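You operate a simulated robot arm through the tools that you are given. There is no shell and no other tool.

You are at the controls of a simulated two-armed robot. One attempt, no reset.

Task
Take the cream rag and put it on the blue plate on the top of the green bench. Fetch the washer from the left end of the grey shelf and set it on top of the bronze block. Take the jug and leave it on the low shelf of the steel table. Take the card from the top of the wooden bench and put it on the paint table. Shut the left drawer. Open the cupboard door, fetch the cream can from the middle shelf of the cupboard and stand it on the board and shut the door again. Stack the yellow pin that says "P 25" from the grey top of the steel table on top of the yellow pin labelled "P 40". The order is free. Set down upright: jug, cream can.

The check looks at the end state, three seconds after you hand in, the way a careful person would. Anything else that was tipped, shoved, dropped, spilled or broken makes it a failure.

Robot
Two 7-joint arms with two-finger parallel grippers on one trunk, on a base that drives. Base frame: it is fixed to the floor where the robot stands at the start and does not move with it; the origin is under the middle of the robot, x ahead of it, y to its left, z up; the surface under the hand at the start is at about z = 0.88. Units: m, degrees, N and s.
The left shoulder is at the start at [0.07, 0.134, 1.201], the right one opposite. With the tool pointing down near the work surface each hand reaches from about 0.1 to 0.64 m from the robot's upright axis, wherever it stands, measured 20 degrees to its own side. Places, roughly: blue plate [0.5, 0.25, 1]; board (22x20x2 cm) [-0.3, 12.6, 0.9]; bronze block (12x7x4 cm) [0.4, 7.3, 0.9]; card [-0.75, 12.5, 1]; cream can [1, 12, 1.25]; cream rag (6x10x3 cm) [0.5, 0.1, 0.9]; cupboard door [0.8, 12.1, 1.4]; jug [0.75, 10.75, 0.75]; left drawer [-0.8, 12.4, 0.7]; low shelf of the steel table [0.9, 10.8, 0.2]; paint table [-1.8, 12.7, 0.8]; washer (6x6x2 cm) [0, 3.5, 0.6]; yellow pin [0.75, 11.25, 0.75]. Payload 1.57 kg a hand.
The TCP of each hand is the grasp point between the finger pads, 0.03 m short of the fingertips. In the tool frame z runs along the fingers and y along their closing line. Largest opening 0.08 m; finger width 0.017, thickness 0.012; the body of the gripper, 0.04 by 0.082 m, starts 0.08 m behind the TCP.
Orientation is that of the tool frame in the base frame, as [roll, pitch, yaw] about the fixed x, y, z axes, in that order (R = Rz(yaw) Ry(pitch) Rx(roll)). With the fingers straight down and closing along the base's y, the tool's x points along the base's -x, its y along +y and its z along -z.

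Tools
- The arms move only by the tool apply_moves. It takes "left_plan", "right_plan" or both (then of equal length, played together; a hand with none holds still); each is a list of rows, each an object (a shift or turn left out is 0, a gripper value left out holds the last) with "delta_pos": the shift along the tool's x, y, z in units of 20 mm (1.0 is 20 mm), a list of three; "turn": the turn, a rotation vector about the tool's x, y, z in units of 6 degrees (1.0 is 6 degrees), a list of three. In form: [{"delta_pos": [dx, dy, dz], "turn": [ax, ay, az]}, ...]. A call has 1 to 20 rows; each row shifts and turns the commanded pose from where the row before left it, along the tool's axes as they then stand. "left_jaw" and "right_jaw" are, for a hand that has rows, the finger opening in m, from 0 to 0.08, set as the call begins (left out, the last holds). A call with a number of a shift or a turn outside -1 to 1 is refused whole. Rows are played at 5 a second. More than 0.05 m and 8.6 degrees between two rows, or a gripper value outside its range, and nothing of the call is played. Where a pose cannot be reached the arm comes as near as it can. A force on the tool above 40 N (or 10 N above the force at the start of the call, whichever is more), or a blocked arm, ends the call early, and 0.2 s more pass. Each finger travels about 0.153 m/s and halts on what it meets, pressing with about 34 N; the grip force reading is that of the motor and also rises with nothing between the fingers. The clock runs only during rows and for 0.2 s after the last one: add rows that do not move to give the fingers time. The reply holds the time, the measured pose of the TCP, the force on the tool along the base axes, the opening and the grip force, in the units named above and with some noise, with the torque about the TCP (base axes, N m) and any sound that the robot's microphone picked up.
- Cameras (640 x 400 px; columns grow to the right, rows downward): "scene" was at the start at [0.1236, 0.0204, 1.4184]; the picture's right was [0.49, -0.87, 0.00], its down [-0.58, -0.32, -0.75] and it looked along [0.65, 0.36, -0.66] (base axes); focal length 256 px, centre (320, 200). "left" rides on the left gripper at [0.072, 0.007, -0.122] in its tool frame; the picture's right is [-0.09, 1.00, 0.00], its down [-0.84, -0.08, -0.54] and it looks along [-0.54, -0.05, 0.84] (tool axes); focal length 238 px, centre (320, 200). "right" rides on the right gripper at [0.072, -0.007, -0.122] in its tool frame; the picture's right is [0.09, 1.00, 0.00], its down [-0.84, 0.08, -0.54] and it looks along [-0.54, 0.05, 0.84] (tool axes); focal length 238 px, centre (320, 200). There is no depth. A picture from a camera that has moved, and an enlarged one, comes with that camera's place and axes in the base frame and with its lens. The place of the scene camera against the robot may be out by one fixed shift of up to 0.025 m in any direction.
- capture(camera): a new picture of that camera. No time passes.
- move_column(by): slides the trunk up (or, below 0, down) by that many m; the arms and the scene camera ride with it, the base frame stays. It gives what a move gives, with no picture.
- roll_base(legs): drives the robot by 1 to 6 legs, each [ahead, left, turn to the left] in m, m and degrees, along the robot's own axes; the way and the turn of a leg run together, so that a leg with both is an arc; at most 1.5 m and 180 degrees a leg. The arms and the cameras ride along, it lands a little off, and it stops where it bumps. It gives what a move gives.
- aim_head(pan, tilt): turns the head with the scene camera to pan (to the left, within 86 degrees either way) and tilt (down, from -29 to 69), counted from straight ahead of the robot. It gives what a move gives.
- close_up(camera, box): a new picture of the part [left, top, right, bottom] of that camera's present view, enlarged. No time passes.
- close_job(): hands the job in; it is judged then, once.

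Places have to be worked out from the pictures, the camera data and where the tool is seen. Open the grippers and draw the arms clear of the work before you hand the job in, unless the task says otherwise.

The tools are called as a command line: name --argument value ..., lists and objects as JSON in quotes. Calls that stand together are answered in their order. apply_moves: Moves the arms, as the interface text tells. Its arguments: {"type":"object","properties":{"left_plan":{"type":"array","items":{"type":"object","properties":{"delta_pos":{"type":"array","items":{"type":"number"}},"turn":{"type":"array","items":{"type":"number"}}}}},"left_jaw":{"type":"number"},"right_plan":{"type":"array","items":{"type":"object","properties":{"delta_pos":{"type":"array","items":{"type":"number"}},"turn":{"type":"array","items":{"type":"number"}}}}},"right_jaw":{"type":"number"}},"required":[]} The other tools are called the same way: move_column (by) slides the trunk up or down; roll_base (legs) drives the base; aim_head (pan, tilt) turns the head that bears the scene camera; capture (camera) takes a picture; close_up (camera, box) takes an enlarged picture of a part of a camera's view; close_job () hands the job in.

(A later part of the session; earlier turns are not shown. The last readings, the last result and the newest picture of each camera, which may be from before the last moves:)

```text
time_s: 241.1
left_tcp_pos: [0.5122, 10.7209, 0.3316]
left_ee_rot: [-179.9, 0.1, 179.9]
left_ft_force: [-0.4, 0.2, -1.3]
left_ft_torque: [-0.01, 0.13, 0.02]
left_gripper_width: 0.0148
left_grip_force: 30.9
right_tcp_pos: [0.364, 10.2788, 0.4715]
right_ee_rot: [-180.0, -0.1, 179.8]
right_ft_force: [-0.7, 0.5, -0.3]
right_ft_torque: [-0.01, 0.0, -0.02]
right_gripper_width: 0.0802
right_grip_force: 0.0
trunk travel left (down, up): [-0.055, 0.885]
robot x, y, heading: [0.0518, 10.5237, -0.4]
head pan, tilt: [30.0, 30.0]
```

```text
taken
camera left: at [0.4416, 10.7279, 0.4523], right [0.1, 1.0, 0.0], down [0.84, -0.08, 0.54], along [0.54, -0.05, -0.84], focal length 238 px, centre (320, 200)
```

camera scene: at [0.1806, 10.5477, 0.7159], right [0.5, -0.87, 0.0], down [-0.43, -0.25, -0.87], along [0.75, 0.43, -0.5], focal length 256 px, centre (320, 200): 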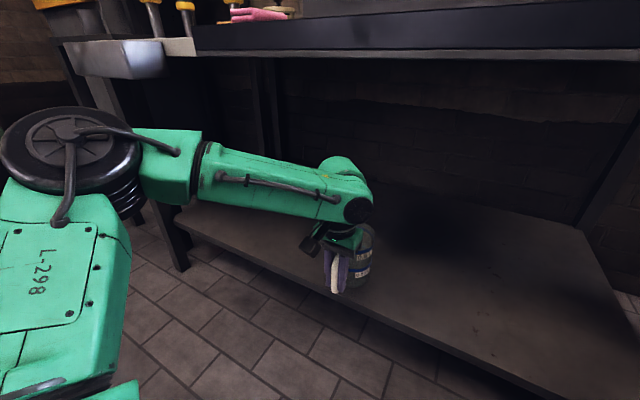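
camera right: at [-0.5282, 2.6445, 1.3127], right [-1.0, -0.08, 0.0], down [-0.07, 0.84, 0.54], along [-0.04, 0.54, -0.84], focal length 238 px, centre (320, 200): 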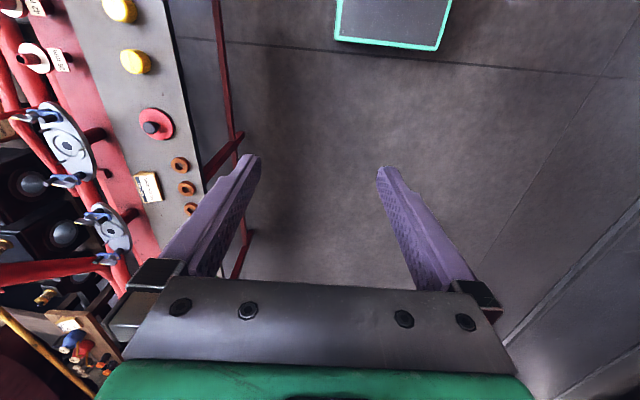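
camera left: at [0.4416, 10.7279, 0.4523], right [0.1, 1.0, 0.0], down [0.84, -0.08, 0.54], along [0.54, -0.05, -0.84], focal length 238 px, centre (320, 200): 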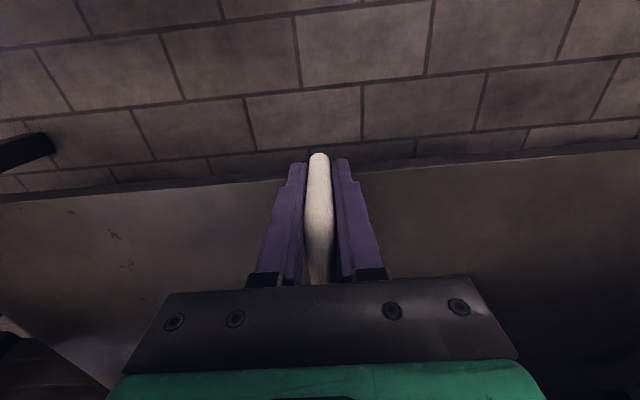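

The jug is at the shelf's edge with room above. I drive 8 cm further in, then lower the jug in small steps.

roll_base --legs '[[0.08, 0, 0.3]]'

apply_moves --left_plan '[{"delta_pos": [0, 0, 0.4]}, {"delta_pos": [0, 0, 0.5]}, {"delta_pos": [0, 0, 0.5]}, {"delta_pos": [0, 0, 0.4]}, {"delta_pos": [0, 0, 0.2]}, {"delta_pos": [0, 0, 0]}]'

capture --camera "scene"

```text
time_s: 242.1
left_tcp_pos: [0.5909, 10.7242, 0.3323]
left_ee_rot: [-179.9, 0.2, 180.0]
left_ft_force: [-1.0, 0.5, -1.8]
left_ft_torque: [0.03, 0.12, 0.01]
left_gripper_width: 0.0149
left_grip_force: 30.7
right_tcp_pos: [0.4454, 10.28, 0.4723]
right_ee_rot: [-180.0, 0.1, -179.9]
right_ft_force: [-0.6, -0.3, -0.6]
right_ft_torque: [0.0, -0.01, 0.01]
right_gripper_width: 0.0799
right_grip_force: 0.1
trunk travel left (down, up): [-0.055, 0.885]
robot x, y, heading: [0.1312, 10.5252, -0.1]
head pan, tilt: [30.0, 30.0]
```

```text
time_s: 243.5
left_tcp_pos: [0.5909, 10.7232, 0.2937]
left_ee_rot: [179.9, 0.5, 180.0]
left_ft_force: [-3.9, 1.6, 16.0]
left_ft_torque: [0.06, -0.5, 0.03]
left_gripper_width: 0.0147
left_grip_force: 30.4
right_tcp_pos: [0.4451, 10.2795, 0.4728]
right_ee_rot: [179.9, 0.2, -179.9]
right_ft_force: [-0.5, -0.6, -0.3]
right_ft_torque: [0.0, 0.02, -0.02]
right_gripper_width: 0.0799
right_grip_force: 0.1
trunk travel left (down, up): [-0.055, 0.885]
robot x, y, heading: [0.1312, 10.5246, 0.1]
head pan, tilt: [30.0, 30.0]
```

```text
taken
camera scene: at [0.2585, 10.5475, 0.7166], right [0.5, -0.87, 0.0], down [-0.43, -0.25, -0.87], along [0.75, 0.43, -0.5], focal length 256 px, centre (320, 200)
```

scene: 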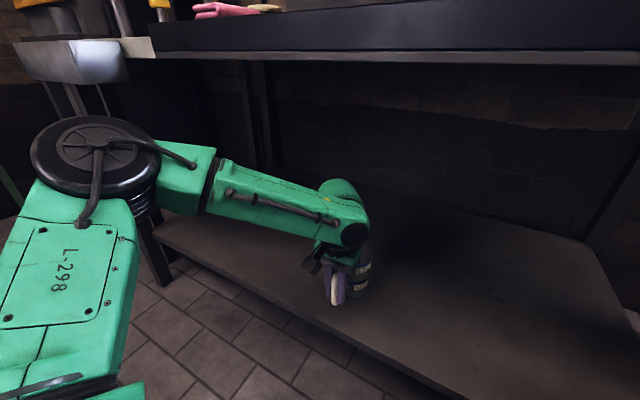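

The jug touched down at TCP 0.294 (16 N). I ease up slightly so it just stands, and look at it closely before letting go.

apply_moves --left_plan '[{"delta_pos": [0, 0, -0.08]}, {"delta_pos": [0, 0, 0]}]'

close_up --camera "scene" --box '[270, 170, 450, 320]'

```text
time_s: 244.1
left_tcp_pos: [0.5921, 10.723, 0.2933]
left_ee_rot: [179.9, 0.4, -180.0]
left_ft_force: [3.5, 0.8, 9.9]
left_ft_torque: [0.06, -0.71, 0.01]
left_gripper_width: 0.0148
left_grip_force: 30.5
right_tcp_pos: [0.4451, 10.2805, 0.4717]
right_ee_rot: [-180.0, 0.2, -179.9]
right_ft_force: [0.3, 1.0, -0.1]
right_ft_torque: [-0.01, -0.03, 0.02]
right_gripper_width: 0.08
right_grip_force: 0.0
trunk travel left (down, up): [-0.055, 0.885]
robot x, y, heading: [0.1298, 10.5213, -0.1]
head pan, tilt: [30.0, 30.0]
```

```text
2.67 times, centred on (360, 245) of scene
camera zoom: at [0.2595, 10.5477, 0.7161], right [0.5, -0.87, 0.0], down [-0.43, -0.25, -0.87], along [0.75, 0.43, -0.5], focal length 684 px, centre (213, 80)
```

zoom: 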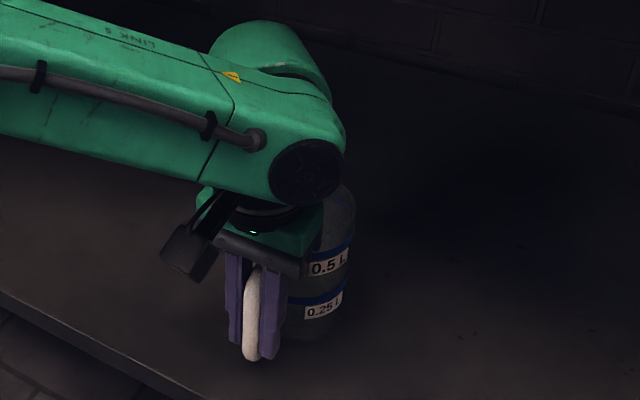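

Still 10 N of push; I ease once more and then open the fingers.

apply_moves --left_plan '[{"delta_pos": [0, 0, -0.06]}, {"delta_pos": [0, 0, 0]}]'

apply_moves --left_plan '[{"delta_pos": [0, 0, 0]}, {"delta_pos": [0, 0, 0]}, {"delta_pos": [0, 0, 0]}, {"delta_pos": [0, 0, 0]}]' --left_jaw 0.06

capture --camera "left"

```text
time_s: 244.7
left_tcp_pos: [0.5913, 10.7233, 0.2947]
left_ee_rot: [-179.9, 0.1, 179.9]
left_ft_force: [1.4, -0.9, 3.4]
left_ft_torque: [0.09, -0.68, -0.08]
left_gripper_width: 0.0148
left_grip_force: 30.8
right_tcp_pos: [0.4451, 10.2793, 0.4709]
right_ee_rot: [180.0, 0.0, -179.8]
right_ft_force: [0.8, 0.5, 0.5]
right_ft_torque: [-0.03, 0.01, -0.03]
right_gripper_width: 0.0804
right_grip_force: 0.0
trunk travel left (down, up): [-0.055, 0.885]
robot x, y, heading: [0.1341, 10.5225, 0.2]
head pan, tilt: [30.0, 30.0]
```

```text
time_s: 245.7
left_tcp_pos: [0.5908, 10.7224, 0.2941]
left_ee_rot: [-180.0, 0.1, -179.9]
left_ft_force: [1.1, -0.3, 0.1]
left_ft_torque: [0.02, 0.03, -0.01]
left_gripper_width: 0.06
left_grip_force: 0.0
right_tcp_pos: [0.4455, 10.2793, 0.4722]
right_ee_rot: [180.0, 0.1, -179.9]
right_ft_force: [-0.1, 0.0, 0.8]
right_ft_torque: [0.01, 0.01, 0.02]
right_gripper_width: 0.08
right_grip_force: 0.0
trunk travel left (down, up): [-0.055, 0.885]
robot x, y, heading: [0.1315, 10.5223, 0.1]
head pan, tilt: [30.0, 30.0]
```

```text
taken
camera left: at [0.5208, 10.7291, 0.4155], right [0.09, 1.0, 0.0], down [0.84, -0.08, 0.54], along [0.54, -0.05, -0.84], focal length 238 px, centre (320, 200)
```

left: 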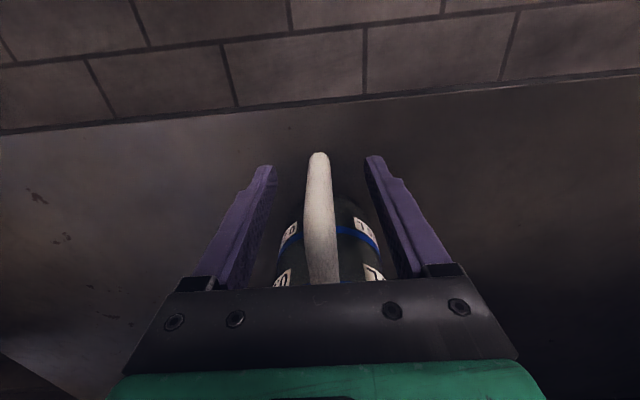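

The jug stands on the shelf on its own. I draw the fingers straight back off the handle, then back the base out.

apply_moves --left_plan '[{"delta_pos": [0.4, 0, 0]}, {"delta_pos": [0.6, 0, 0]}, {"delta_pos": [0.8, 0, 0]}, {"delta_pos": [1, 0, 0]}, {"delta_pos": [1, 0, 0]}, {"delta_pos": [1, 0, 0]}, {"delta_pos": [0, 0, 0]}]'

capture --camera "left"

roll_base --legs '[[-0.35, 0, 0]]'

aim_head --pan 20 --tilt 25

capture --camera "scene"

```text
time_s: 247.3
left_tcp_pos: [0.4944, 10.723, 0.293]
left_ee_rot: [179.9, 0.1, 180.0]
left_ft_force: [0.3, -0.7, 0.2]
left_ft_torque: [0.0, -0.01, -0.02]
left_gripper_width: 0.06
left_grip_force: 0.1
right_tcp_pos: [0.4461, 10.2794, 0.4726]
right_ee_rot: [180.0, 0.1, -179.8]
right_ft_force: [-0.8, 0.2, -0.5]
right_ft_torque: [0.01, 0.01, 0.0]
right_gripper_width: 0.0802
right_grip_force: 0.0
trunk travel left (down, up): [-0.055, 0.885]
robot x, y, heading: [0.1348, 10.5221, -0.1]
head pan, tilt: [30.0, 30.0]
```

```text
taken
camera left: at [0.4244, 10.7292, 0.4154], right [0.09, 1.0, 0.0], down [0.84, -0.08, 0.54], along [0.54, -0.05, -0.84], focal length 238 px, centre (320, 200)
```

left: 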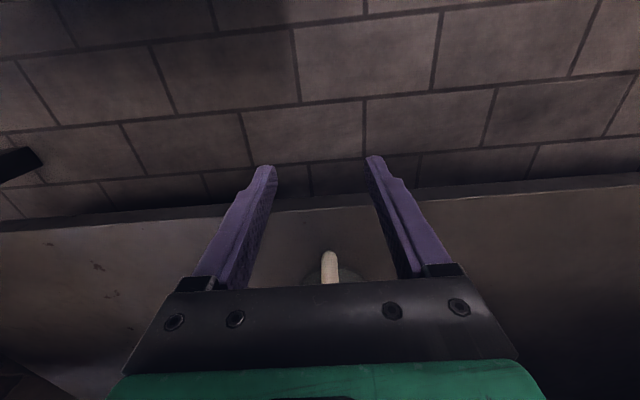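

```text
time_s: 249.6
left_tcp_pos: [0.142, 10.7225, 0.293]
left_ee_rot: [-179.9, 0.1, -180.0]
left_ft_force: [0.0, 0.7, -0.2]
left_ft_torque: [-0.01, 0.01, -0.01]
left_gripper_width: 0.0603
left_grip_force: 0.0
right_tcp_pos: [0.0915, 10.2803, 0.4724]
right_ee_rot: [-180.0, 0.0, 180.0]
right_ft_force: [0.2, 0.2, 0.0]
right_ft_torque: [-0.01, 0.01, 0.03]
right_gripper_width: 0.0802
right_grip_force: 0.0
trunk travel left (down, up): [-0.055, 0.885]
robot x, y, heading: [-0.2208, 10.5239, -0.2]
head pan, tilt: [30.0, 30.0]
```

```text
time_s: 250.3
left_tcp_pos: [0.1419, 10.7231, 0.2948]
left_ee_rot: [-179.9, 0.1, 180.0]
left_ft_force: [-0.3, -0.4, -0.4]
left_ft_torque: [0.0, -0.03, -0.01]
left_gripper_width: 0.0599
left_grip_force: 0.1
right_tcp_pos: [0.0914, 10.2796, 0.4717]
right_ee_rot: [180.0, 0.2, 180.0]
right_ft_force: [0.4, 0.4, -0.4]
right_ft_torque: [-0.02, -0.02, -0.01]
right_gripper_width: 0.0799
right_grip_force: 0.0
trunk travel left (down, up): [-0.055, 0.885]
robot x, y, heading: [-0.2207, 10.5233, -0.2]
head pan, tilt: [20.0, 25.0]
```

```text
taken
camera scene: at [-0.0853, 10.5343, 0.7239], right [0.34, -0.94, 0.0], down [-0.4, -0.14, -0.91], along [0.85, 0.31, -0.42], focal length 256 px, centre (320, 200)
```

scene: 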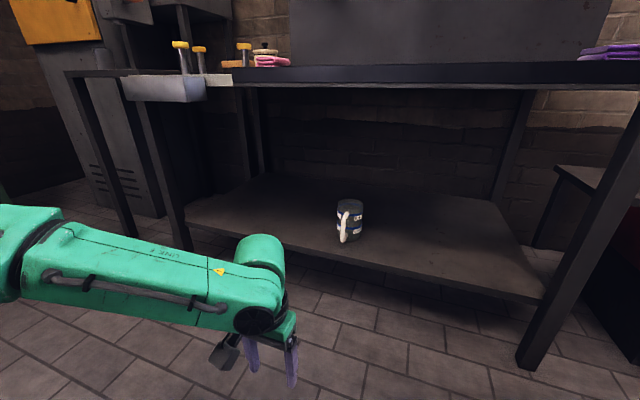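

The jug stands upright on the low shelf. Next the pins: I raise the trunk back up and the left hand with it, then drive toward the grey top (P 40 at about [0.62, 11.25], P 25 at about [0.737, 11.29]).

move_column --by 0.4

move_column --by 0.24

apply_moves --left_plan '[{"delta_pos": [0, 0, -1]}, {"delta_pos": [0, 0, -1]}, {"delta_pos": [0, 0, -1]}, {"delta_pos": [0, 0, -1]}, {"delta_pos": [0, 0, -1]}, {"delta_pos": [0, 0, -1]}, {"delta_pos": [0, 0, -1]}]'

roll_base --legs '[[0, 0.54, 0.1]]'

aim_head --pan 15 --tilt 40

capture --camera "scene"

```text
time_s: 254.2
left_tcp_pos: [0.1417, 10.7226, 0.6938]
left_ee_rot: [-180.0, 0.1, 180.0]
left_ft_force: [0.4, -0.1, 0.1]
left_ft_torque: [-0.04, 0.0, 0.0]
left_gripper_width: 0.06
left_grip_force: 0.1
right_tcp_pos: [0.091, 10.2789, 0.8711]
right_ee_rot: [180.0, 0.1, 180.0]
right_ft_force: [0.1, 0.9, 0.3]
right_ft_torque: [-0.01, -0.02, 0.02]
right_gripper_width: 0.0801
right_grip_force: 0.2
trunk travel left (down, up): [-0.455, 0.485]
robot x, y, heading: [-0.2211, 10.519, 0.1]
head pan, tilt: [20.0, 25.0]
```

```text
time_s: 256.7
left_tcp_pos: [0.1426, 10.7233, 0.9335]
left_ee_rot: [180.0, 0.2, 180.0]
left_ft_force: [-0.5, -0.1, -0.8]
left_ft_torque: [-0.03, 0.03, 0.05]
left_gripper_width: 0.0599
left_grip_force: 0.0
right_tcp_pos: [0.0912, 10.2796, 1.1115]
right_ee_rot: [-179.9, 0.1, 180.0]
right_ft_force: [-0.7, -0.1, -0.3]
right_ft_torque: [-0.01, -0.01, 0.03]
right_gripper_width: 0.0801
right_grip_force: 0.1
trunk travel left (down, up): [-0.695, 0.245]
robot x, y, heading: [-0.2225, 10.5252, -0.1]
head pan, tilt: [20.0, 25.0]
```

```text
time_s: 258.3
left_tcp_pos: [0.1415, 10.7236, 1.0747]
left_ee_rot: [180.0, 0.2, -180.0]
left_ft_force: [0.2, -0.9, 0.1]
left_ft_torque: [-0.01, 0.01, 0.01]
left_gripper_width: 0.0598
left_grip_force: 0.0
right_tcp_pos: [0.0909, 10.2802, 1.1136]
right_ee_rot: [180.0, 0.1, 180.0]
right_ft_force: [0.1, 0.2, 0.0]
right_ft_torque: [0.0, -0.03, 0.03]
right_gripper_width: 0.0799
right_grip_force: 0.0
trunk travel left (down, up): [-0.695, 0.245]
robot x, y, heading: [-0.2232, 10.5257, -0.4]
head pan, tilt: [20.0, 25.0]
```

```text
time_s: 261.4
left_tcp_pos: [0.143, 11.2635, 1.0743]
left_ee_rot: [-179.9, 0.1, 179.9]
left_ft_force: [-0.2, -0.4, 0.0]
left_ft_torque: [0.01, -0.02, 0.01]
left_gripper_width: 0.0599
left_grip_force: 0.1
right_tcp_pos: [0.0911, 10.82, 1.1118]
right_ee_rot: [-180.0, 0.2, 179.9]
right_ft_force: [-0.6, 0.2, -0.7]
right_ft_torque: [0.01, 0.03, 0.01]
right_gripper_width: 0.0801
right_grip_force: 0.0
trunk travel left (down, up): [-0.695, 0.245]
robot x, y, heading: [-0.2199, 11.0649, -0.5]
head pan, tilt: [20.0, 25.0]
```

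```text
time_s: 262.2
left_tcp_pos: [0.1426, 11.2644, 1.0725]
left_ee_rot: [-179.9, 0.1, 179.9]
left_ft_force: [-0.1, 0.9, -0.3]
left_ft_torque: [0.03, -0.01, 0.0]
left_gripper_width: 0.06
left_grip_force: 0.1
right_tcp_pos: [0.0908, 10.8195, 1.1123]
right_ee_rot: [179.9, 0.2, 179.9]
right_ft_force: [-0.5, -0.6, 0.2]
right_ft_torque: [-0.01, 0.02, -0.01]
right_gripper_width: 0.0799
right_grip_force: 0.0
trunk travel left (down, up): [-0.695, 0.245]
robot x, y, heading: [-0.2217, 11.0678, -0.2]
head pan, tilt: [15.0, 40.0]
```

```text
taken
camera scene: at [-0.089, 11.066, 1.3407], right [0.26, -0.97, 0.0], down [-0.62, -0.17, -0.77], along [0.74, 0.2, -0.64], focal length 256 px, centre (320, 200)
```

scene: 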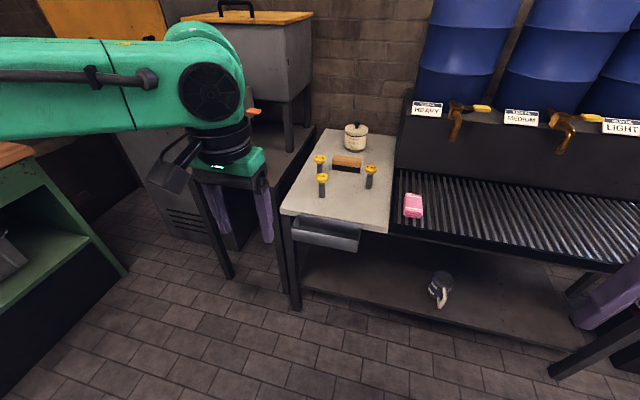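

The way is clear; the grey top with the three pins is ahead on the left. I drive 0.43 m ahead so the pins come under the left hand, staying high.

roll_base --legs '[[0.25, 0, 0.3], [0.18, 0, 0]]'

capture --camera "left"

aim_head --pan 30 --tilt 45

capture --camera "scene"

```text
time_s: 265.1
left_tcp_pos: [0.5674, 11.2671, 1.0738]
left_ee_rot: [179.9, 0.2, -179.8]
left_ft_force: [0.5, -0.3, -0.1]
left_ft_torque: [0.02, 0.01, 0.03]
left_gripper_width: 0.0603
left_grip_force: 0.0
right_tcp_pos: [0.5201, 10.822, 1.113]
right_ee_rot: [-180.0, 0.2, -179.6]
right_ft_force: [-0.2, 1.4, -0.1]
right_ft_torque: [-0.06, -0.05, 0.02]
right_gripper_width: 0.0798
right_grip_force: 0.0
trunk travel left (down, up): [-0.695, 0.245]
robot x, y, heading: [0.2055, 11.0684, -0.2]
head pan, tilt: [15.0, 40.0]
```

```text
taken
camera left: at [0.4978, 11.2727, 1.1953], right [0.09, 1.0, 0.0], down [0.83, -0.07, 0.55], along [0.54, -0.05, -0.84], focal length 238 px, centre (320, 200)
```

left: 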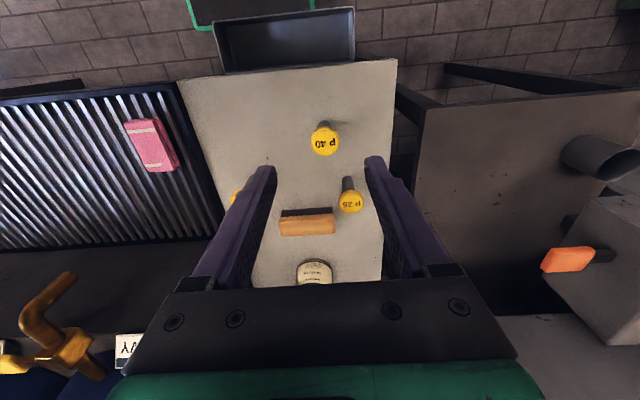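

```text
time_s: 265.9
left_tcp_pos: [0.5701, 11.2661, 1.073]
left_ee_rot: [-180.0, 0.1, -179.7]
left_ft_force: [-0.8, 0.3, 0.0]
left_ft_torque: [-0.01, 0.0, 0.02]
left_gripper_width: 0.0602
left_grip_force: 0.1
right_tcp_pos: [0.5229, 10.8228, 1.1122]
right_ee_rot: [-180.0, 0.0, -179.6]
right_ft_force: [0.5, 0.3, -0.8]
right_ft_torque: [-0.01, -0.02, -0.01]
right_gripper_width: 0.0799
right_grip_force: 0.0
trunk travel left (down, up): [-0.695, 0.245]
robot x, y, heading: [0.2053, 11.0671, -0.0]
head pan, tilt: [30.0, 45.0]
```

```text
taken
camera scene: at [0.3287, 11.0859, 1.3333], right [0.5, -0.86, 0.0], down [-0.61, -0.36, -0.71], along [0.61, 0.36, -0.71], focal length 256 px, centre (320, 200)
```

scene: 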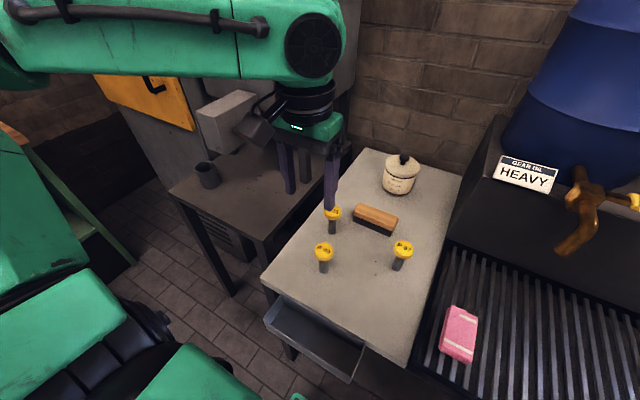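

I enlarge the wrist view to measure the two pins.

close_up --camera "left" --box '[260, 100, 420, 240]'

close_up --camera "scene" --box '[290, 190, 430, 290]'

```text
2.86 times, centred on (340, 170) of left
camera zoom: at [0.5004, 11.2727, 1.1946], right [0.09, 1.0, 0.0], down [0.84, -0.07, 0.54], along [0.54, -0.05, -0.84], focal length 681 px, centre (263, 286)
```

zoom: 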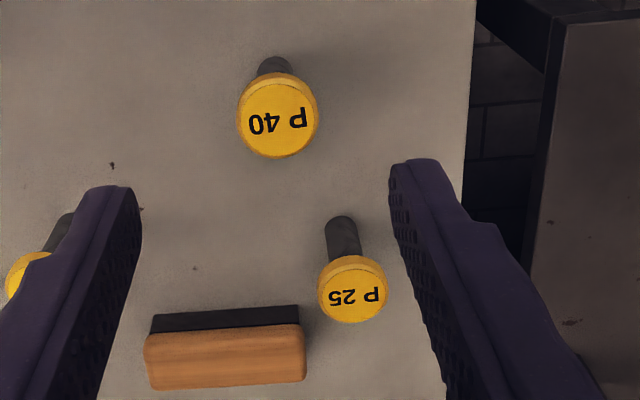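

```text
4.00 times, centred on (360, 240) of scene
camera zoom: at [0.3287, 11.0859, 1.3333], right [0.5, -0.86, 0.0], down [-0.61, -0.36, -0.71], along [0.61, 0.36, -0.71], focal length 1026 px, centre (160, 40)
```

zoom: 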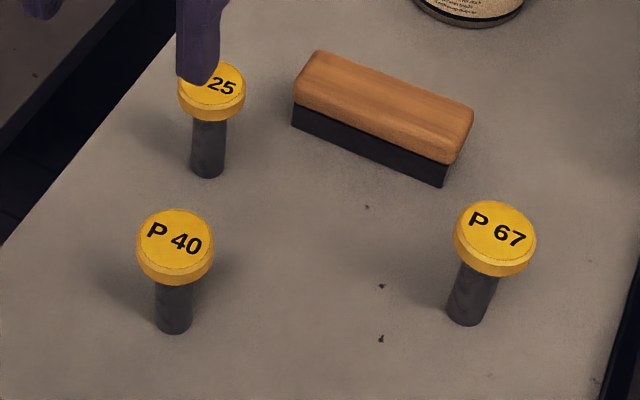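

Both cameras agree: P 40's head is at [0.6236, 11.2715] and P 25's at [0.7375, 11.309], heads 43 mm wide with tops at z 0.84. I bring the left hand over P 25 and down to z 0.95 for a check.

apply_moves --left_plan '[{"delta_pos": [-0.84, 0.21, 0]}, {"delta_pos": [-0.84, 0.21, 0]}, {"delta_pos": [-0.84, 0.21, 0]}, {"delta_pos": [-0.84, 0.21, 0.5]}, {"delta_pos": [-0.84, 0.21, 0.8]}, {"delta_pos": [-0.84, 0.21, 0.8]}, {"delta_pos": [-0.84, 0.21, 0.8]}, {"delta_pos": [-0.84, 0.21, 0.8]}, {"delta_pos": [-0.84, 0.21, 0.8]}, {"delta_pos": [-0.84, 0.21, 0.8]}, {"delta_pos": [0, 0, 0.8]}, {"delta_pos": [0, 0, 0]}]' --left_jaw 0.07

close_up --camera "left" --box '[220, 60, 420, 235]'

close_up --camera "scene" --box '[270, 150, 430, 290]'

```text
time_s: 268.4
left_tcp_pos: [0.7379, 11.3094, 0.953]
left_ee_rot: [180.0, 0.1, -179.8]
left_ft_force: [-0.7, -0.4, -0.1]
left_ft_torque: [0.01, 0.0, 0.02]
left_gripper_width: 0.0701
left_grip_force: 0.1
right_tcp_pos: [0.5221, 10.8227, 1.113]
right_ee_rot: [180.0, 0.1, -179.7]
right_ft_force: [1.1, -0.2, 0.4]
right_ft_torque: [-0.01, 0.0, -0.01]
right_gripper_width: 0.0799
right_grip_force: 0.1
trunk travel left (down, up): [-0.695, 0.245]
robot x, y, heading: [0.2093, 11.0625, -0.0]
head pan, tilt: [30.0, 45.0]
```

```text
2.29 times, centred on (320, 148) of left
camera zoom: at [0.6673, 11.3149, 1.0735], right [0.09, 1.0, 0.0], down [0.84, -0.07, 0.54], along [0.54, -0.05, -0.84], focal length 545 px, centre (320, 320)
```

zoom: 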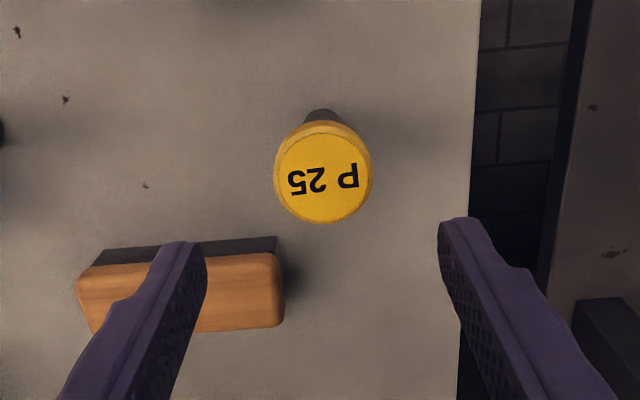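

```text
2.86 times, centred on (350, 220) of scene
camera zoom: at [0.3278, 11.0858, 1.3334], right [0.5, -0.86, 0.0], down [-0.61, -0.36, -0.71], along [0.61, 0.36, -0.71], focal length 733 px, centre (234, 143)
```

zoom: 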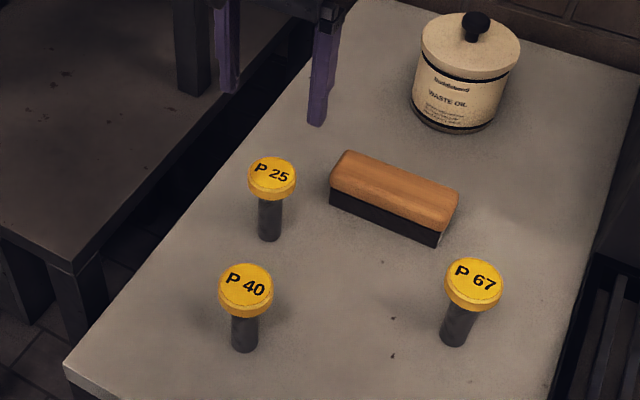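

P 25 sits right below, x between 0.738 and 0.744. I descend to z 0.885 and check again.

apply_moves --left_plan '[{"delta_pos": [-0.15, -0.05, 0.7]}, {"delta_pos": [0, 0, 0.9]}, {"delta_pos": [0, 0, 0.9]}, {"delta_pos": [0, 0, 0.9]}, {"delta_pos": [0, 0, 0]}]'

close_up --camera "left" --box '[220, 80, 420, 255]'

close_up --camera "scene" --box '[270, 150, 430, 290]'

```text
time_s: 269.6
left_tcp_pos: [0.7403, 11.3086, 0.8843]
left_ee_rot: [-180.0, 0.2, -179.8]
left_ft_force: [-0.8, -0.1, -0.7]
left_ft_torque: [0.0, 0.03, -0.01]
left_gripper_width: 0.0701
left_grip_force: 0.1
right_tcp_pos: [0.522, 10.8218, 1.1119]
right_ee_rot: [179.9, 0.1, -179.8]
right_ft_force: [0.2, 0.2, -0.7]
right_ft_torque: [0.01, 0.0, 0.0]
right_gripper_width: 0.0801
right_grip_force: 0.0
trunk travel left (down, up): [-0.695, 0.245]
robot x, y, heading: [0.2066, 11.0644, 0.1]
head pan, tilt: [30.0, 45.0]
```

```text
2.29 times, centred on (320, 168) of left
camera zoom: at [0.6704, 11.3141, 1.0055], right [0.09, 1.0, 0.0], down [0.84, -0.07, 0.54], along [0.54, -0.05, -0.84], focal length 545 px, centre (320, 274)
```

zoom: 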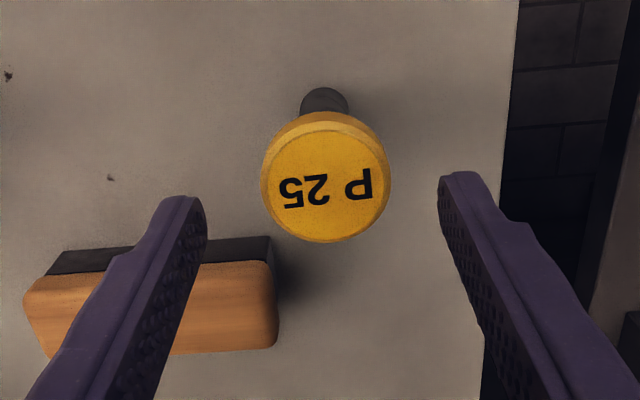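

```text
2.86 times, centred on (350, 220) of scene
camera zoom: at [0.3277, 11.0859, 1.3334], right [0.5, -0.86, 0.0], down [-0.61, -0.36, -0.71], along [0.61, 0.36, -0.71], focal length 733 px, centre (234, 143)
```

zoom: 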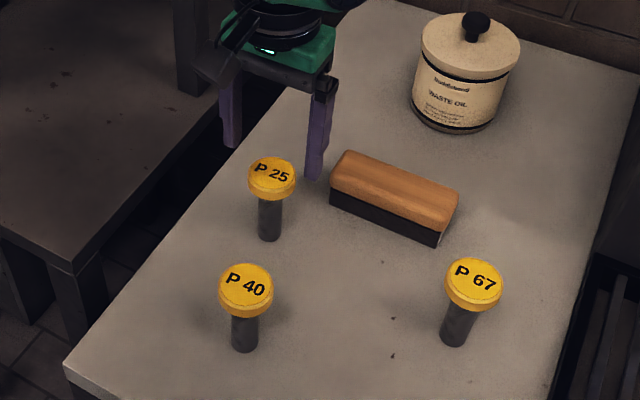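

P 25's head is at [0.741, 11.309], right between the fingers. I go down to TCP 0.838 and close.

apply_moves --left_plan '[{"delta_pos": [-0.03, 0.02, 0.7]}, {"delta_pos": [0, 0, 0.8]}, {"delta_pos": [0, 0, 0.8]}, {"delta_pos": [0, 0, 0]}]'

apply_moves --left_plan '[{"delta_pos": [0, 0, 0]}, {"delta_pos": [0, 0, 0]}, {"delta_pos": [0, 0, 0]}, {"delta_pos": [0, 0, 0]}]' --left_jaw 0.0

capture --camera "left"

close_up --camera "scene" --box '[270, 150, 430, 290]'

```text
time_s: 270.6
left_tcp_pos: [0.7372, 11.31, 0.8412]
left_ee_rot: [-179.9, 0.4, -179.7]
left_ft_force: [-0.1, 0.5, 0.7]
left_ft_torque: [0.01, 0.02, -0.02]
left_gripper_width: 0.0701
left_grip_force: 0.1
left hand out of reach, approached as far as the arm can: row 3
right_tcp_pos: [0.5219, 10.8226, 1.1119]
right_ee_rot: [179.9, 0.2, -179.7]
right_ft_force: [-0.9, -0.4, 0.8]
right_ft_torque: [-0.01, -0.04, 0.02]
right_gripper_width: 0.0802
right_grip_force: 0.1
trunk travel left (down, up): [-0.695, 0.245]
robot x, y, heading: [0.2059, 11.0664, 0.1]
head pan, tilt: [30.0, 45.0]
```

```text
time_s: 271.6
left_tcp_pos: [0.7373, 11.3092, 0.8411]
left_ee_rot: [-179.9, 0.1, -179.8]
left_ft_force: [0.3, -0.9, 0.1]
left_ft_torque: [0.03, -0.01, -0.03]
left_gripper_width: 0.0451
left_grip_force: 33.5
right_tcp_pos: [0.5227, 10.8222, 1.1115]
right_ee_rot: [180.0, 0.1, -179.7]
right_ft_force: [-0.3, 0.1, -0.6]
right_ft_torque: [0.02, 0.03, 0.01]
right_gripper_width: 0.08
right_grip_force: 0.1
trunk travel left (down, up): [-0.695, 0.245]
robot x, y, heading: [0.2097, 11.0633, 0.0]
head pan, tilt: [30.0, 45.0]
```

```text
taken
camera left: at [0.6666, 11.3159, 0.9619], right [0.09, 1.0, 0.0], down [0.83, -0.07, 0.55], along [0.54, -0.05, -0.84], focal length 238 px, centre (320, 200)
```

left: 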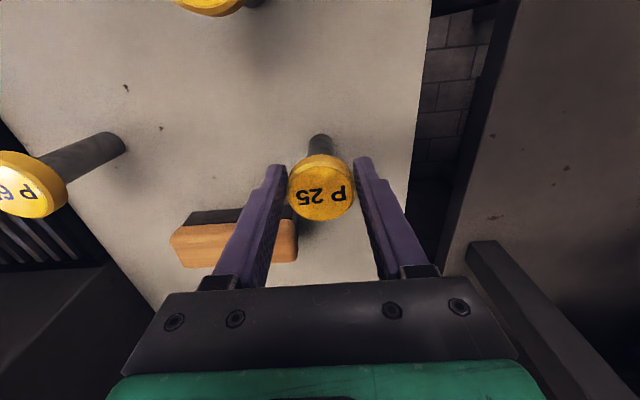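

```text
2.86 times, centred on (350, 220) of scene
camera zoom: at [0.3282, 11.086, 1.3333], right [0.5, -0.86, 0.0], down [-0.61, -0.36, -0.71], along [0.61, 0.36, -0.71], focal length 733 px, centre (234, 143)
```

zoom: 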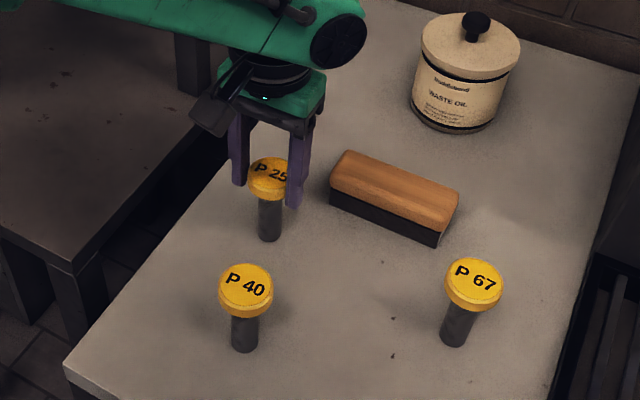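

P 25 is gripped by its head (45 mm, 34 N). I lift it slowly straight up by 11 cm and look.

apply_moves --left_plan '[{"delta_pos": [0, 0, -0.1]}, {"delta_pos": [0, 0, -0.2]}, {"delta_pos": [0, 0, -0.3]}, {"delta_pos": [0, 0, -0.4]}, {"delta_pos": [0, 0, -0.5]}, {"delta_pos": [0, 0, -0.5]}, {"delta_pos": [0, 0, -0.5]}, {"delta_pos": [0, 0, -0.5]}, {"delta_pos": [0, 0, -0.5]}, {"delta_pos": [0, 0, -0.5]}, {"delta_pos": [0, 0, -0.5]}, {"delta_pos": [0, 0, -0.5]}, {"delta_pos": [0, 0, -0.5]}, {"delta_pos": [0, 0, -0.3]}, {"delta_pos": [0, 0, -0.2]}, {"delta_pos": [0, 0, 0]}]'

capture --camera "left"

close_up --camera "scene" --box '[270, 130, 430, 270]'

```text
time_s: 275.1
left_tcp_pos: [0.7382, 11.3105, 0.9617]
left_ee_rot: [-180.0, 0.0, -179.9]
left_ft_force: [-0.3, 0.3, -4.4]
left_ft_torque: [0.01, 0.03, 0.0]
left_gripper_width: 0.0452
left_grip_force: 34.3
right_tcp_pos: [0.5227, 10.8223, 1.1105]
right_ee_rot: [179.9, 0.0, -179.7]
right_ft_force: [0.4, -0.6, 0.3]
right_ft_torque: [-0.01, 0.04, 0.04]
right_gripper_width: 0.08
right_grip_force: 0.2
trunk travel left (down, up): [-0.695, 0.245]
robot x, y, heading: [0.2094, 11.0692, -0.1]
head pan, tilt: [30.0, 45.0]
```

```text
taken
camera left: at [0.6676, 11.3165, 1.0815], right [0.09, 1.0, 0.0], down [0.84, -0.07, 0.54], along [0.54, -0.05, -0.84], focal length 238 px, centre (320, 200)
```

left: 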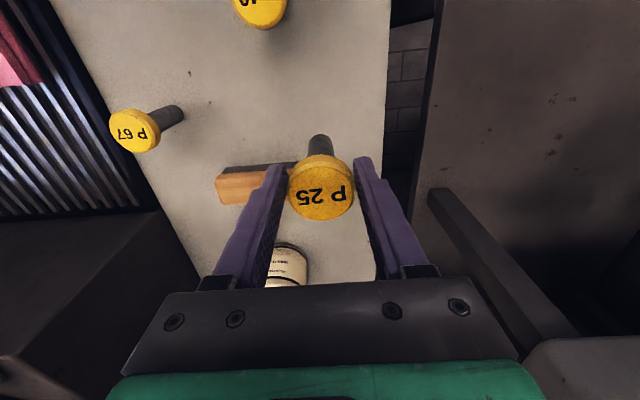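

```text
2.86 times, centred on (350, 200) of scene
camera zoom: at [0.3289, 11.0864, 1.3332], right [0.5, -0.86, 0.0], down [-0.61, -0.36, -0.71], along [0.61, 0.36, -0.71], focal length 733 px, centre (234, 200)
```

zoom: 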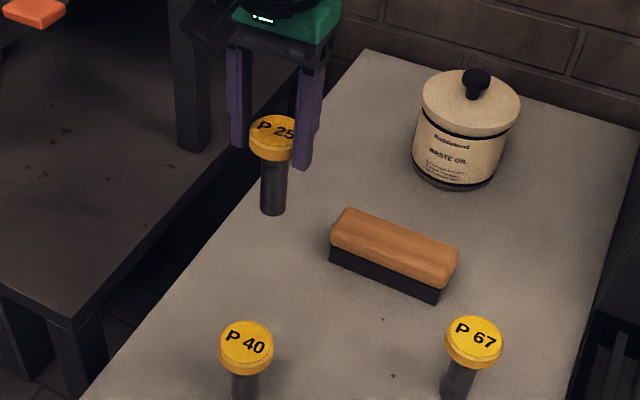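

P 25 hangs upright (about 0.4 kg). I carry it slowly over P 40 at this height and check the alignment.

apply_moves --left_plan '[{"delta_pos": [0.3, -0.1, 0]}, {"delta_pos": [0.5, -0.17, 0]}, {"delta_pos": [0.5, -0.17, 0]}, {"delta_pos": [0.5, -0.17, 0]}, {"delta_pos": [0.5, -0.17, 0]}, {"delta_pos": [0.5, -0.17, 0]}, {"delta_pos": [0.5, -0.17, 0]}, {"delta_pos": [0.5, -0.17, 0]}, {"delta_pos": [0.5, -0.17, 0]}, {"delta_pos": [0.5, -0.17, 0]}, {"delta_pos": [0.5, -0.17, 0]}, {"delta_pos": [0.4, -0.16, 0]}, {"delta_pos": [0, 0, 0]}]'

close_up --camera "left" --box '[220, 60, 420, 235]'

close_up --camera "scene" --box '[260, 150, 420, 290]'

```text
time_s: 277.9
left_tcp_pos: [0.6251, 11.2703, 0.96]
left_ee_rot: [-179.9, 0.1, -179.8]
left_ft_force: [0.4, -1.4, -5.0]
left_ft_torque: [-0.03, 0.04, -0.01]
left_gripper_width: 0.045
left_grip_force: 34.1
right_tcp_pos: [0.5226, 10.8243, 1.1115]
right_ee_rot: [-179.9, 0.0, -179.7]
right_ft_force: [0.0, 1.0, -0.2]
right_ft_torque: [-0.01, 0.01, 0.02]
right_gripper_width: 0.0801
right_grip_force: 0.1
trunk travel left (down, up): [-0.695, 0.245]
robot x, y, heading: [0.2077, 11.0621, 0.1]
head pan, tilt: [30.0, 45.0]
```

```text
2.29 times, centred on (320, 148) of left
camera zoom: at [0.5535, 11.2771, 1.0814], right [0.09, 1.0, 0.0], down [0.84, -0.07, 0.54], along [0.54, -0.05, -0.84], focal length 545 px, centre (320, 320)
```

zoom: 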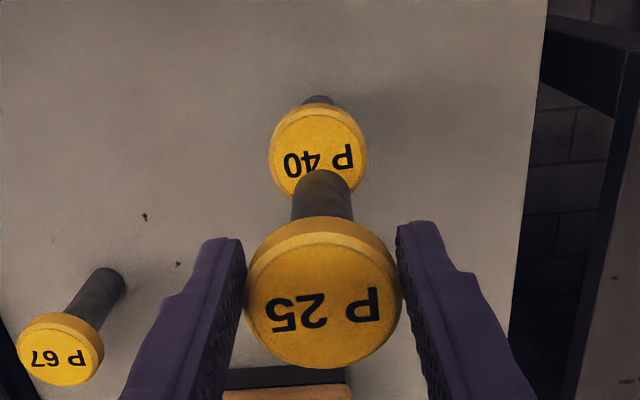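

```text
2.86 times, centred on (340, 220) of scene
camera zoom: at [0.3289, 11.0863, 1.3332], right [0.5, -0.86, 0.0], down [-0.61, -0.36, -0.71], along [0.61, 0.36, -0.71], focal length 733 px, centre (263, 143)
```

zoom: 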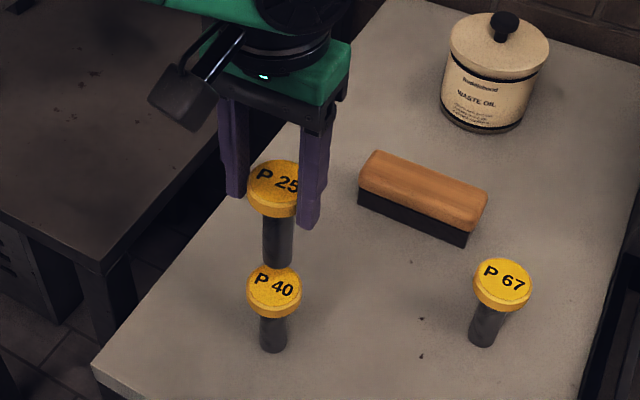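

P 25's shaft hangs over P 40's head within about 3 mm in both views. I lower it slowly; contact is expected near TCP 0.915.

apply_moves --left_plan '[{"delta_pos": [0, 0, 0.3]}, {"delta_pos": [0, 0, 0.4]}, {"delta_pos": [0, 0, 0.4]}, {"delta_pos": [0, 0, 0.4]}, {"delta_pos": [0, 0, 0.3]}, {"delta_pos": [0, 0, 0.15]}, {"delta_pos": [0, 0, 0]}]'

close_up --camera "left" --box '[220, 60, 420, 235]'

close_up --camera "scene" --box '[280, 180, 380, 280]'

```text
time_s: 279.4
left_tcp_pos: [0.6215, 11.2693, 0.9232]
left_ee_rot: [180.0, 0.6, -179.8]
left_ft_force: [-0.2, 1.6, 24.5]
left_ft_torque: [0.19, -0.36, 0.05]
left_gripper_width: 0.0435
left_grip_force: 33.7
right_tcp_pos: [0.518, 10.8218, 1.1127]
right_ee_rot: [-180.0, 0.2, -179.7]
right_ft_force: [0.1, 0.4, -0.3]
right_ft_torque: [-0.01, 0.0, -0.01]
right_gripper_width: 0.0801
right_grip_force: 0.0
trunk travel left (down, up): [-0.695, 0.245]
robot x, y, heading: [0.2064, 11.067, 0.3]
head pan, tilt: [30.0, 45.0]
```

```text
2.29 times, centred on (320, 148) of left
camera zoom: at [0.5504, 11.2754, 1.044], right [0.09, 1.0, 0.0], down [0.83, -0.07, 0.55], along [0.55, -0.05, -0.84], focal length 545 px, centre (320, 320)
```

zoom: 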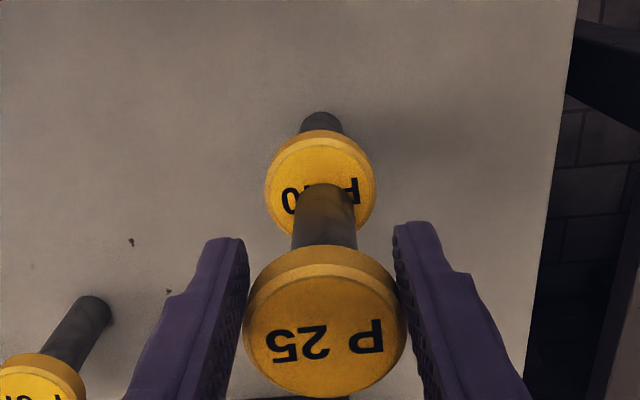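

```text
4.00 times, centred on (330, 230) of scene
camera zoom: at [0.3239, 11.0847, 1.3338], right [0.5, -0.86, 0.0], down [-0.61, -0.36, -0.71], along [0.61, 0.36, -0.7], focal length 1026 px, centre (280, 80)
```

zoom: 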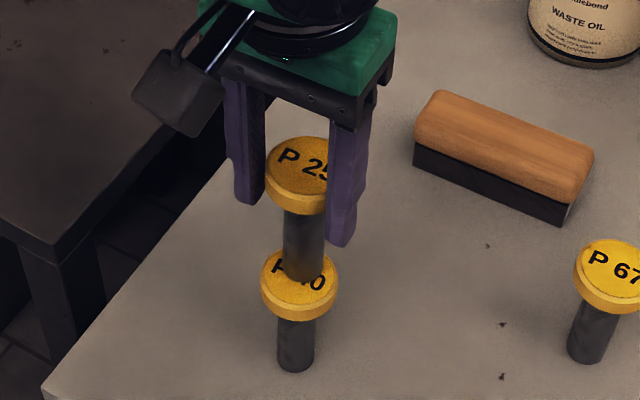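

Contact: +24 N, the shaft stands near the middle of P 40's head. I ease up in small steps until only little push remains.

apply_moves --left_plan '[{"delta_pos": [0, 0, -0.08]}, {"delta_pos": [0, 0, 0]}]'

apply_moves --left_plan '[{"delta_pos": [0, 0, -0.05]}, {"delta_pos": [0, 0, 0]}]'

close_up --camera "scene" --box '[280, 180, 380, 280]'

capture --camera "left"

```text
time_s: 280.1
left_tcp_pos: [0.6225, 11.2693, 0.9231]
left_ee_rot: [-179.9, 0.3, -179.8]
left_ft_force: [-0.8, -0.4, 14.8]
left_ft_torque: [-0.17, -0.16, -0.06]
left_gripper_width: 0.0433
left_grip_force: 33.9
right_tcp_pos: [0.5201, 10.8218, 1.1121]
right_ee_rot: [179.9, 0.2, -179.7]
right_ft_force: [0.4, 0.1, 0.9]
right_ft_torque: [0.0, 0.0, -0.01]
right_gripper_width: 0.0799
right_grip_force: 0.0
trunk travel left (down, up): [-0.695, 0.245]
robot x, y, heading: [0.2049, 11.0636, 0.0]
head pan, tilt: [30.0, 45.0]
```

```text
time_s: 280.6
left_tcp_pos: [0.6234, 11.27, 0.9236]
left_ee_rot: [-180.0, 0.1, -179.8]
left_ft_force: [-0.1, -1.0, 2.6]
left_ft_torque: [-0.12, -0.04, -0.03]
left_gripper_width: 0.0431
left_grip_force: 34.7
right_tcp_pos: [0.5223, 10.8214, 1.1126]
right_ee_rot: [180.0, 0.1, -179.7]
right_ft_force: [0.6, -0.1, 0.0]
right_ft_torque: [-0.02, 0.02, 0.0]
right_gripper_width: 0.08
right_grip_force: 0.1
trunk travel left (down, up): [-0.695, 0.245]
robot x, y, heading: [0.2111, 11.0604, 0.1]
head pan, tilt: [30.0, 45.0]
```

```text
4.00 times, centred on (330, 230) of scene
camera zoom: at [0.3273, 11.0856, 1.3333], right [0.5, -0.86, 0.0], down [-0.61, -0.36, -0.71], along [0.61, 0.36, -0.71], focal length 1026 px, centre (280, 80)
```

zoom: 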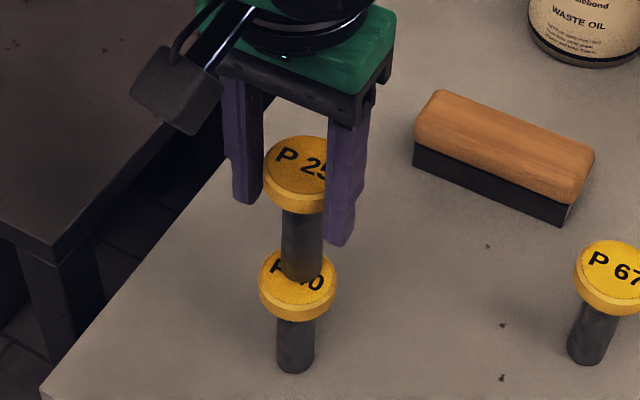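

```text
taken
camera left: at [0.5523, 11.2763, 1.0447], right [0.09, 1.0, 0.0], down [0.84, -0.07, 0.54], along [0.54, -0.05, -0.84], focal length 238 px, centre (320, 200)
```

left: 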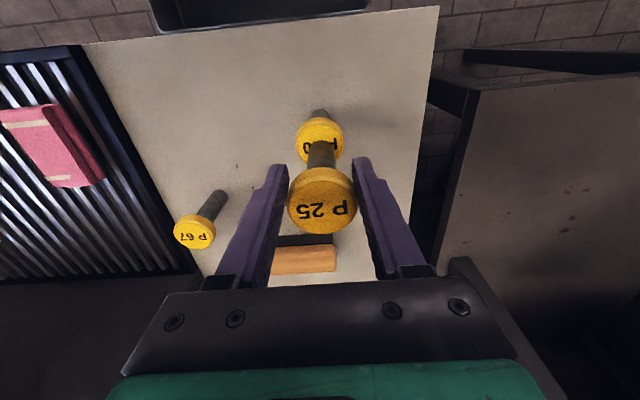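

Only 2.6 N remain. Before letting go I measure how well P 25 is centred, with enlarged views from both cameras.

close_up --camera "left" --box '[280, 95, 370, 165]'

close_up --camera "scene" --box '[310, 220, 360, 275]'

```text
5.71 times, centred on (325, 130) of left
camera zoom: at [0.5523, 11.2763, 1.0447], right [0.09, 1.0, 0.0], down [0.84, -0.07, 0.54], along [0.54, -0.05, -0.84], focal length 1362 px, centre (291, 600)
```

zoom: 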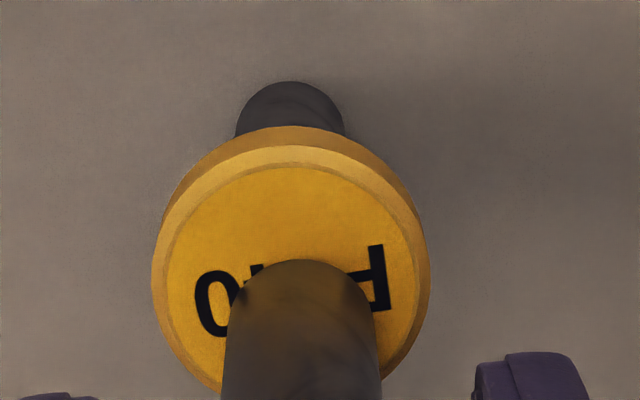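

```text
7.27 times, centred on (335, 248) of scene
camera zoom: at [0.3273, 11.0856, 1.3333], right [0.5, -0.86, 0.0], down [-0.61, -0.36, -0.71], along [0.61, 0.36, -0.71], focal length 1865 px, centre (211, -146)
```

zoom: 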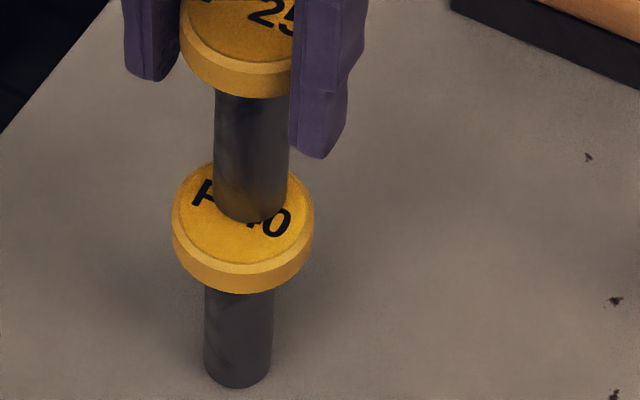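

P 25 is about 8 mm too far in +x and 2 mm in +y from P 40's centre. I lift it 6 mm, correct by that, and set it down again.

apply_moves --left_plan '[{"delta_pos": [0, 0, -0.15]}, {"delta_pos": [0, 0, -0.2]}, {"delta_pos": [0.2, -0.05, 0]}, {"delta_pos": [0.2, -0.05, 0]}, {"delta_pos": [0, 0, 0]}]'

apply_moves --left_plan '[{"delta_pos": [0, 0, 0.12]}, {"delta_pos": [0, 0, 0.08]}, {"delta_pos": [0, 0, 0.06]}, {"delta_pos": [0, 0, 0]}]'

close_up --camera "left" --box '[280, 95, 370, 165]'

close_up --camera "scene" --box '[310, 220, 360, 275]'

```text
time_s: 281.9
left_tcp_pos: [0.6165, 11.2687, 0.9308]
left_ee_rot: [180.0, 0.1, -179.8]
left_ft_force: [-0.6, 0.3, -5.5]
left_ft_torque: [-0.02, 0.05, 0.0]
left_gripper_width: 0.0432
left_grip_force: 34.4
right_tcp_pos: [0.5221, 10.823, 1.1114]
right_ee_rot: [-180.0, 0.0, -179.7]
right_ft_force: [0.4, -0.3, -0.4]
right_ft_torque: [-0.02, 0.02, 0.0]
right_gripper_width: 0.0801
right_grip_force: 0.0
trunk travel left (down, up): [-0.695, 0.245]
robot x, y, heading: [0.2096, 11.0661, 0.2]
head pan, tilt: [30.0, 45.0]
```

```text
time_s: 282.9
left_tcp_pos: [0.6166, 11.2686, 0.9253]
left_ee_rot: [-179.9, 0.1, -179.8]
left_ft_force: [0.1, -0.4, -4.7]
left_ft_torque: [-0.02, 0.05, 0.04]
left_gripper_width: 0.0431
left_grip_force: 34.2
right_tcp_pos: [0.5236, 10.8247, 1.1116]
right_ee_rot: [180.0, 0.0, -179.7]
right_ft_force: [-0.1, -0.1, 0.1]
right_ft_torque: [0.01, 0.01, 0.0]
right_gripper_width: 0.08
right_grip_force: 0.0
trunk travel left (down, up): [-0.695, 0.245]
robot x, y, heading: [0.2105, 11.0659, 0.2]
head pan, tilt: [30.0, 45.0]
```

```text
5.71 times, centred on (325, 130) of left
camera zoom: at [0.5455, 11.2748, 1.0464], right [0.09, 1.0, 0.0], down [0.84, -0.07, 0.54], along [0.54, -0.05, -0.84], focal length 1362 px, centre (291, 600)
```

zoom: 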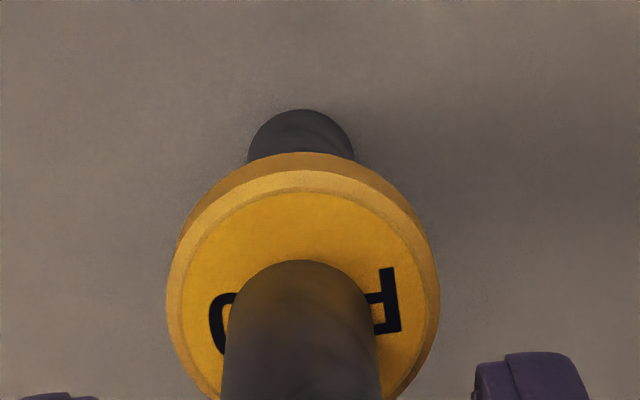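

```text
7.27 times, centred on (335, 248) of scene
camera zoom: at [0.3287, 11.0863, 1.3333], right [0.5, -0.86, 0.0], down [-0.61, -0.36, -0.71], along [0.61, 0.36, -0.71], focal length 1865 px, centre (211, -146)
```

zoom: 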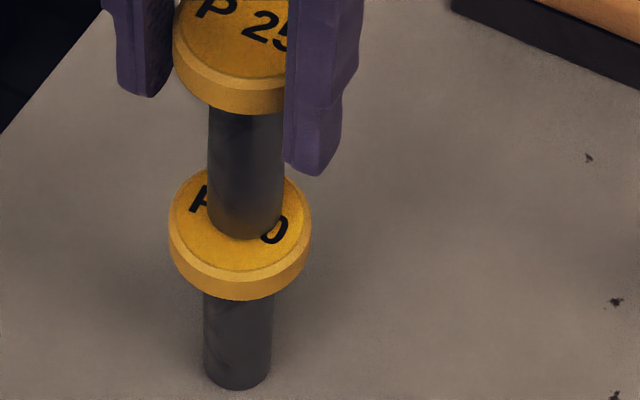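

Now within about 3 mm. I take off those last 3 mm and lower to contact.

apply_moves --left_plan '[{"delta_pos": [0.14, 0, 0]}, {"delta_pos": [0, 0, 0.06]}, {"delta_pos": [0, 0, 0.05]}, {"delta_pos": [0, 0, 0]}]'

```text
time_s: 283.9
left_tcp_pos: [0.6137, 11.2689, 0.9228]
left_ee_rot: [-179.9, 0.2, -179.8]
left_ft_force: [-0.2, 0.8, 0.4]
left_ft_torque: [0.03, -0.06, 0.03]
left_gripper_width: 0.043
left_grip_force: 34.2
right_tcp_pos: [0.5234, 10.8228, 1.1126]
right_ee_rot: [-180.0, 0.1, -179.6]
right_ft_force: [0.0, 0.0, -0.1]
right_ft_torque: [0.02, 0.01, -0.02]
right_gripper_width: 0.0801
right_grip_force: 0.0
trunk travel left (down, up): [-0.695, 0.245]
robot x, y, heading: [0.2066, 11.0634, 0.3]
head pan, tilt: [30.0, 45.0]
```

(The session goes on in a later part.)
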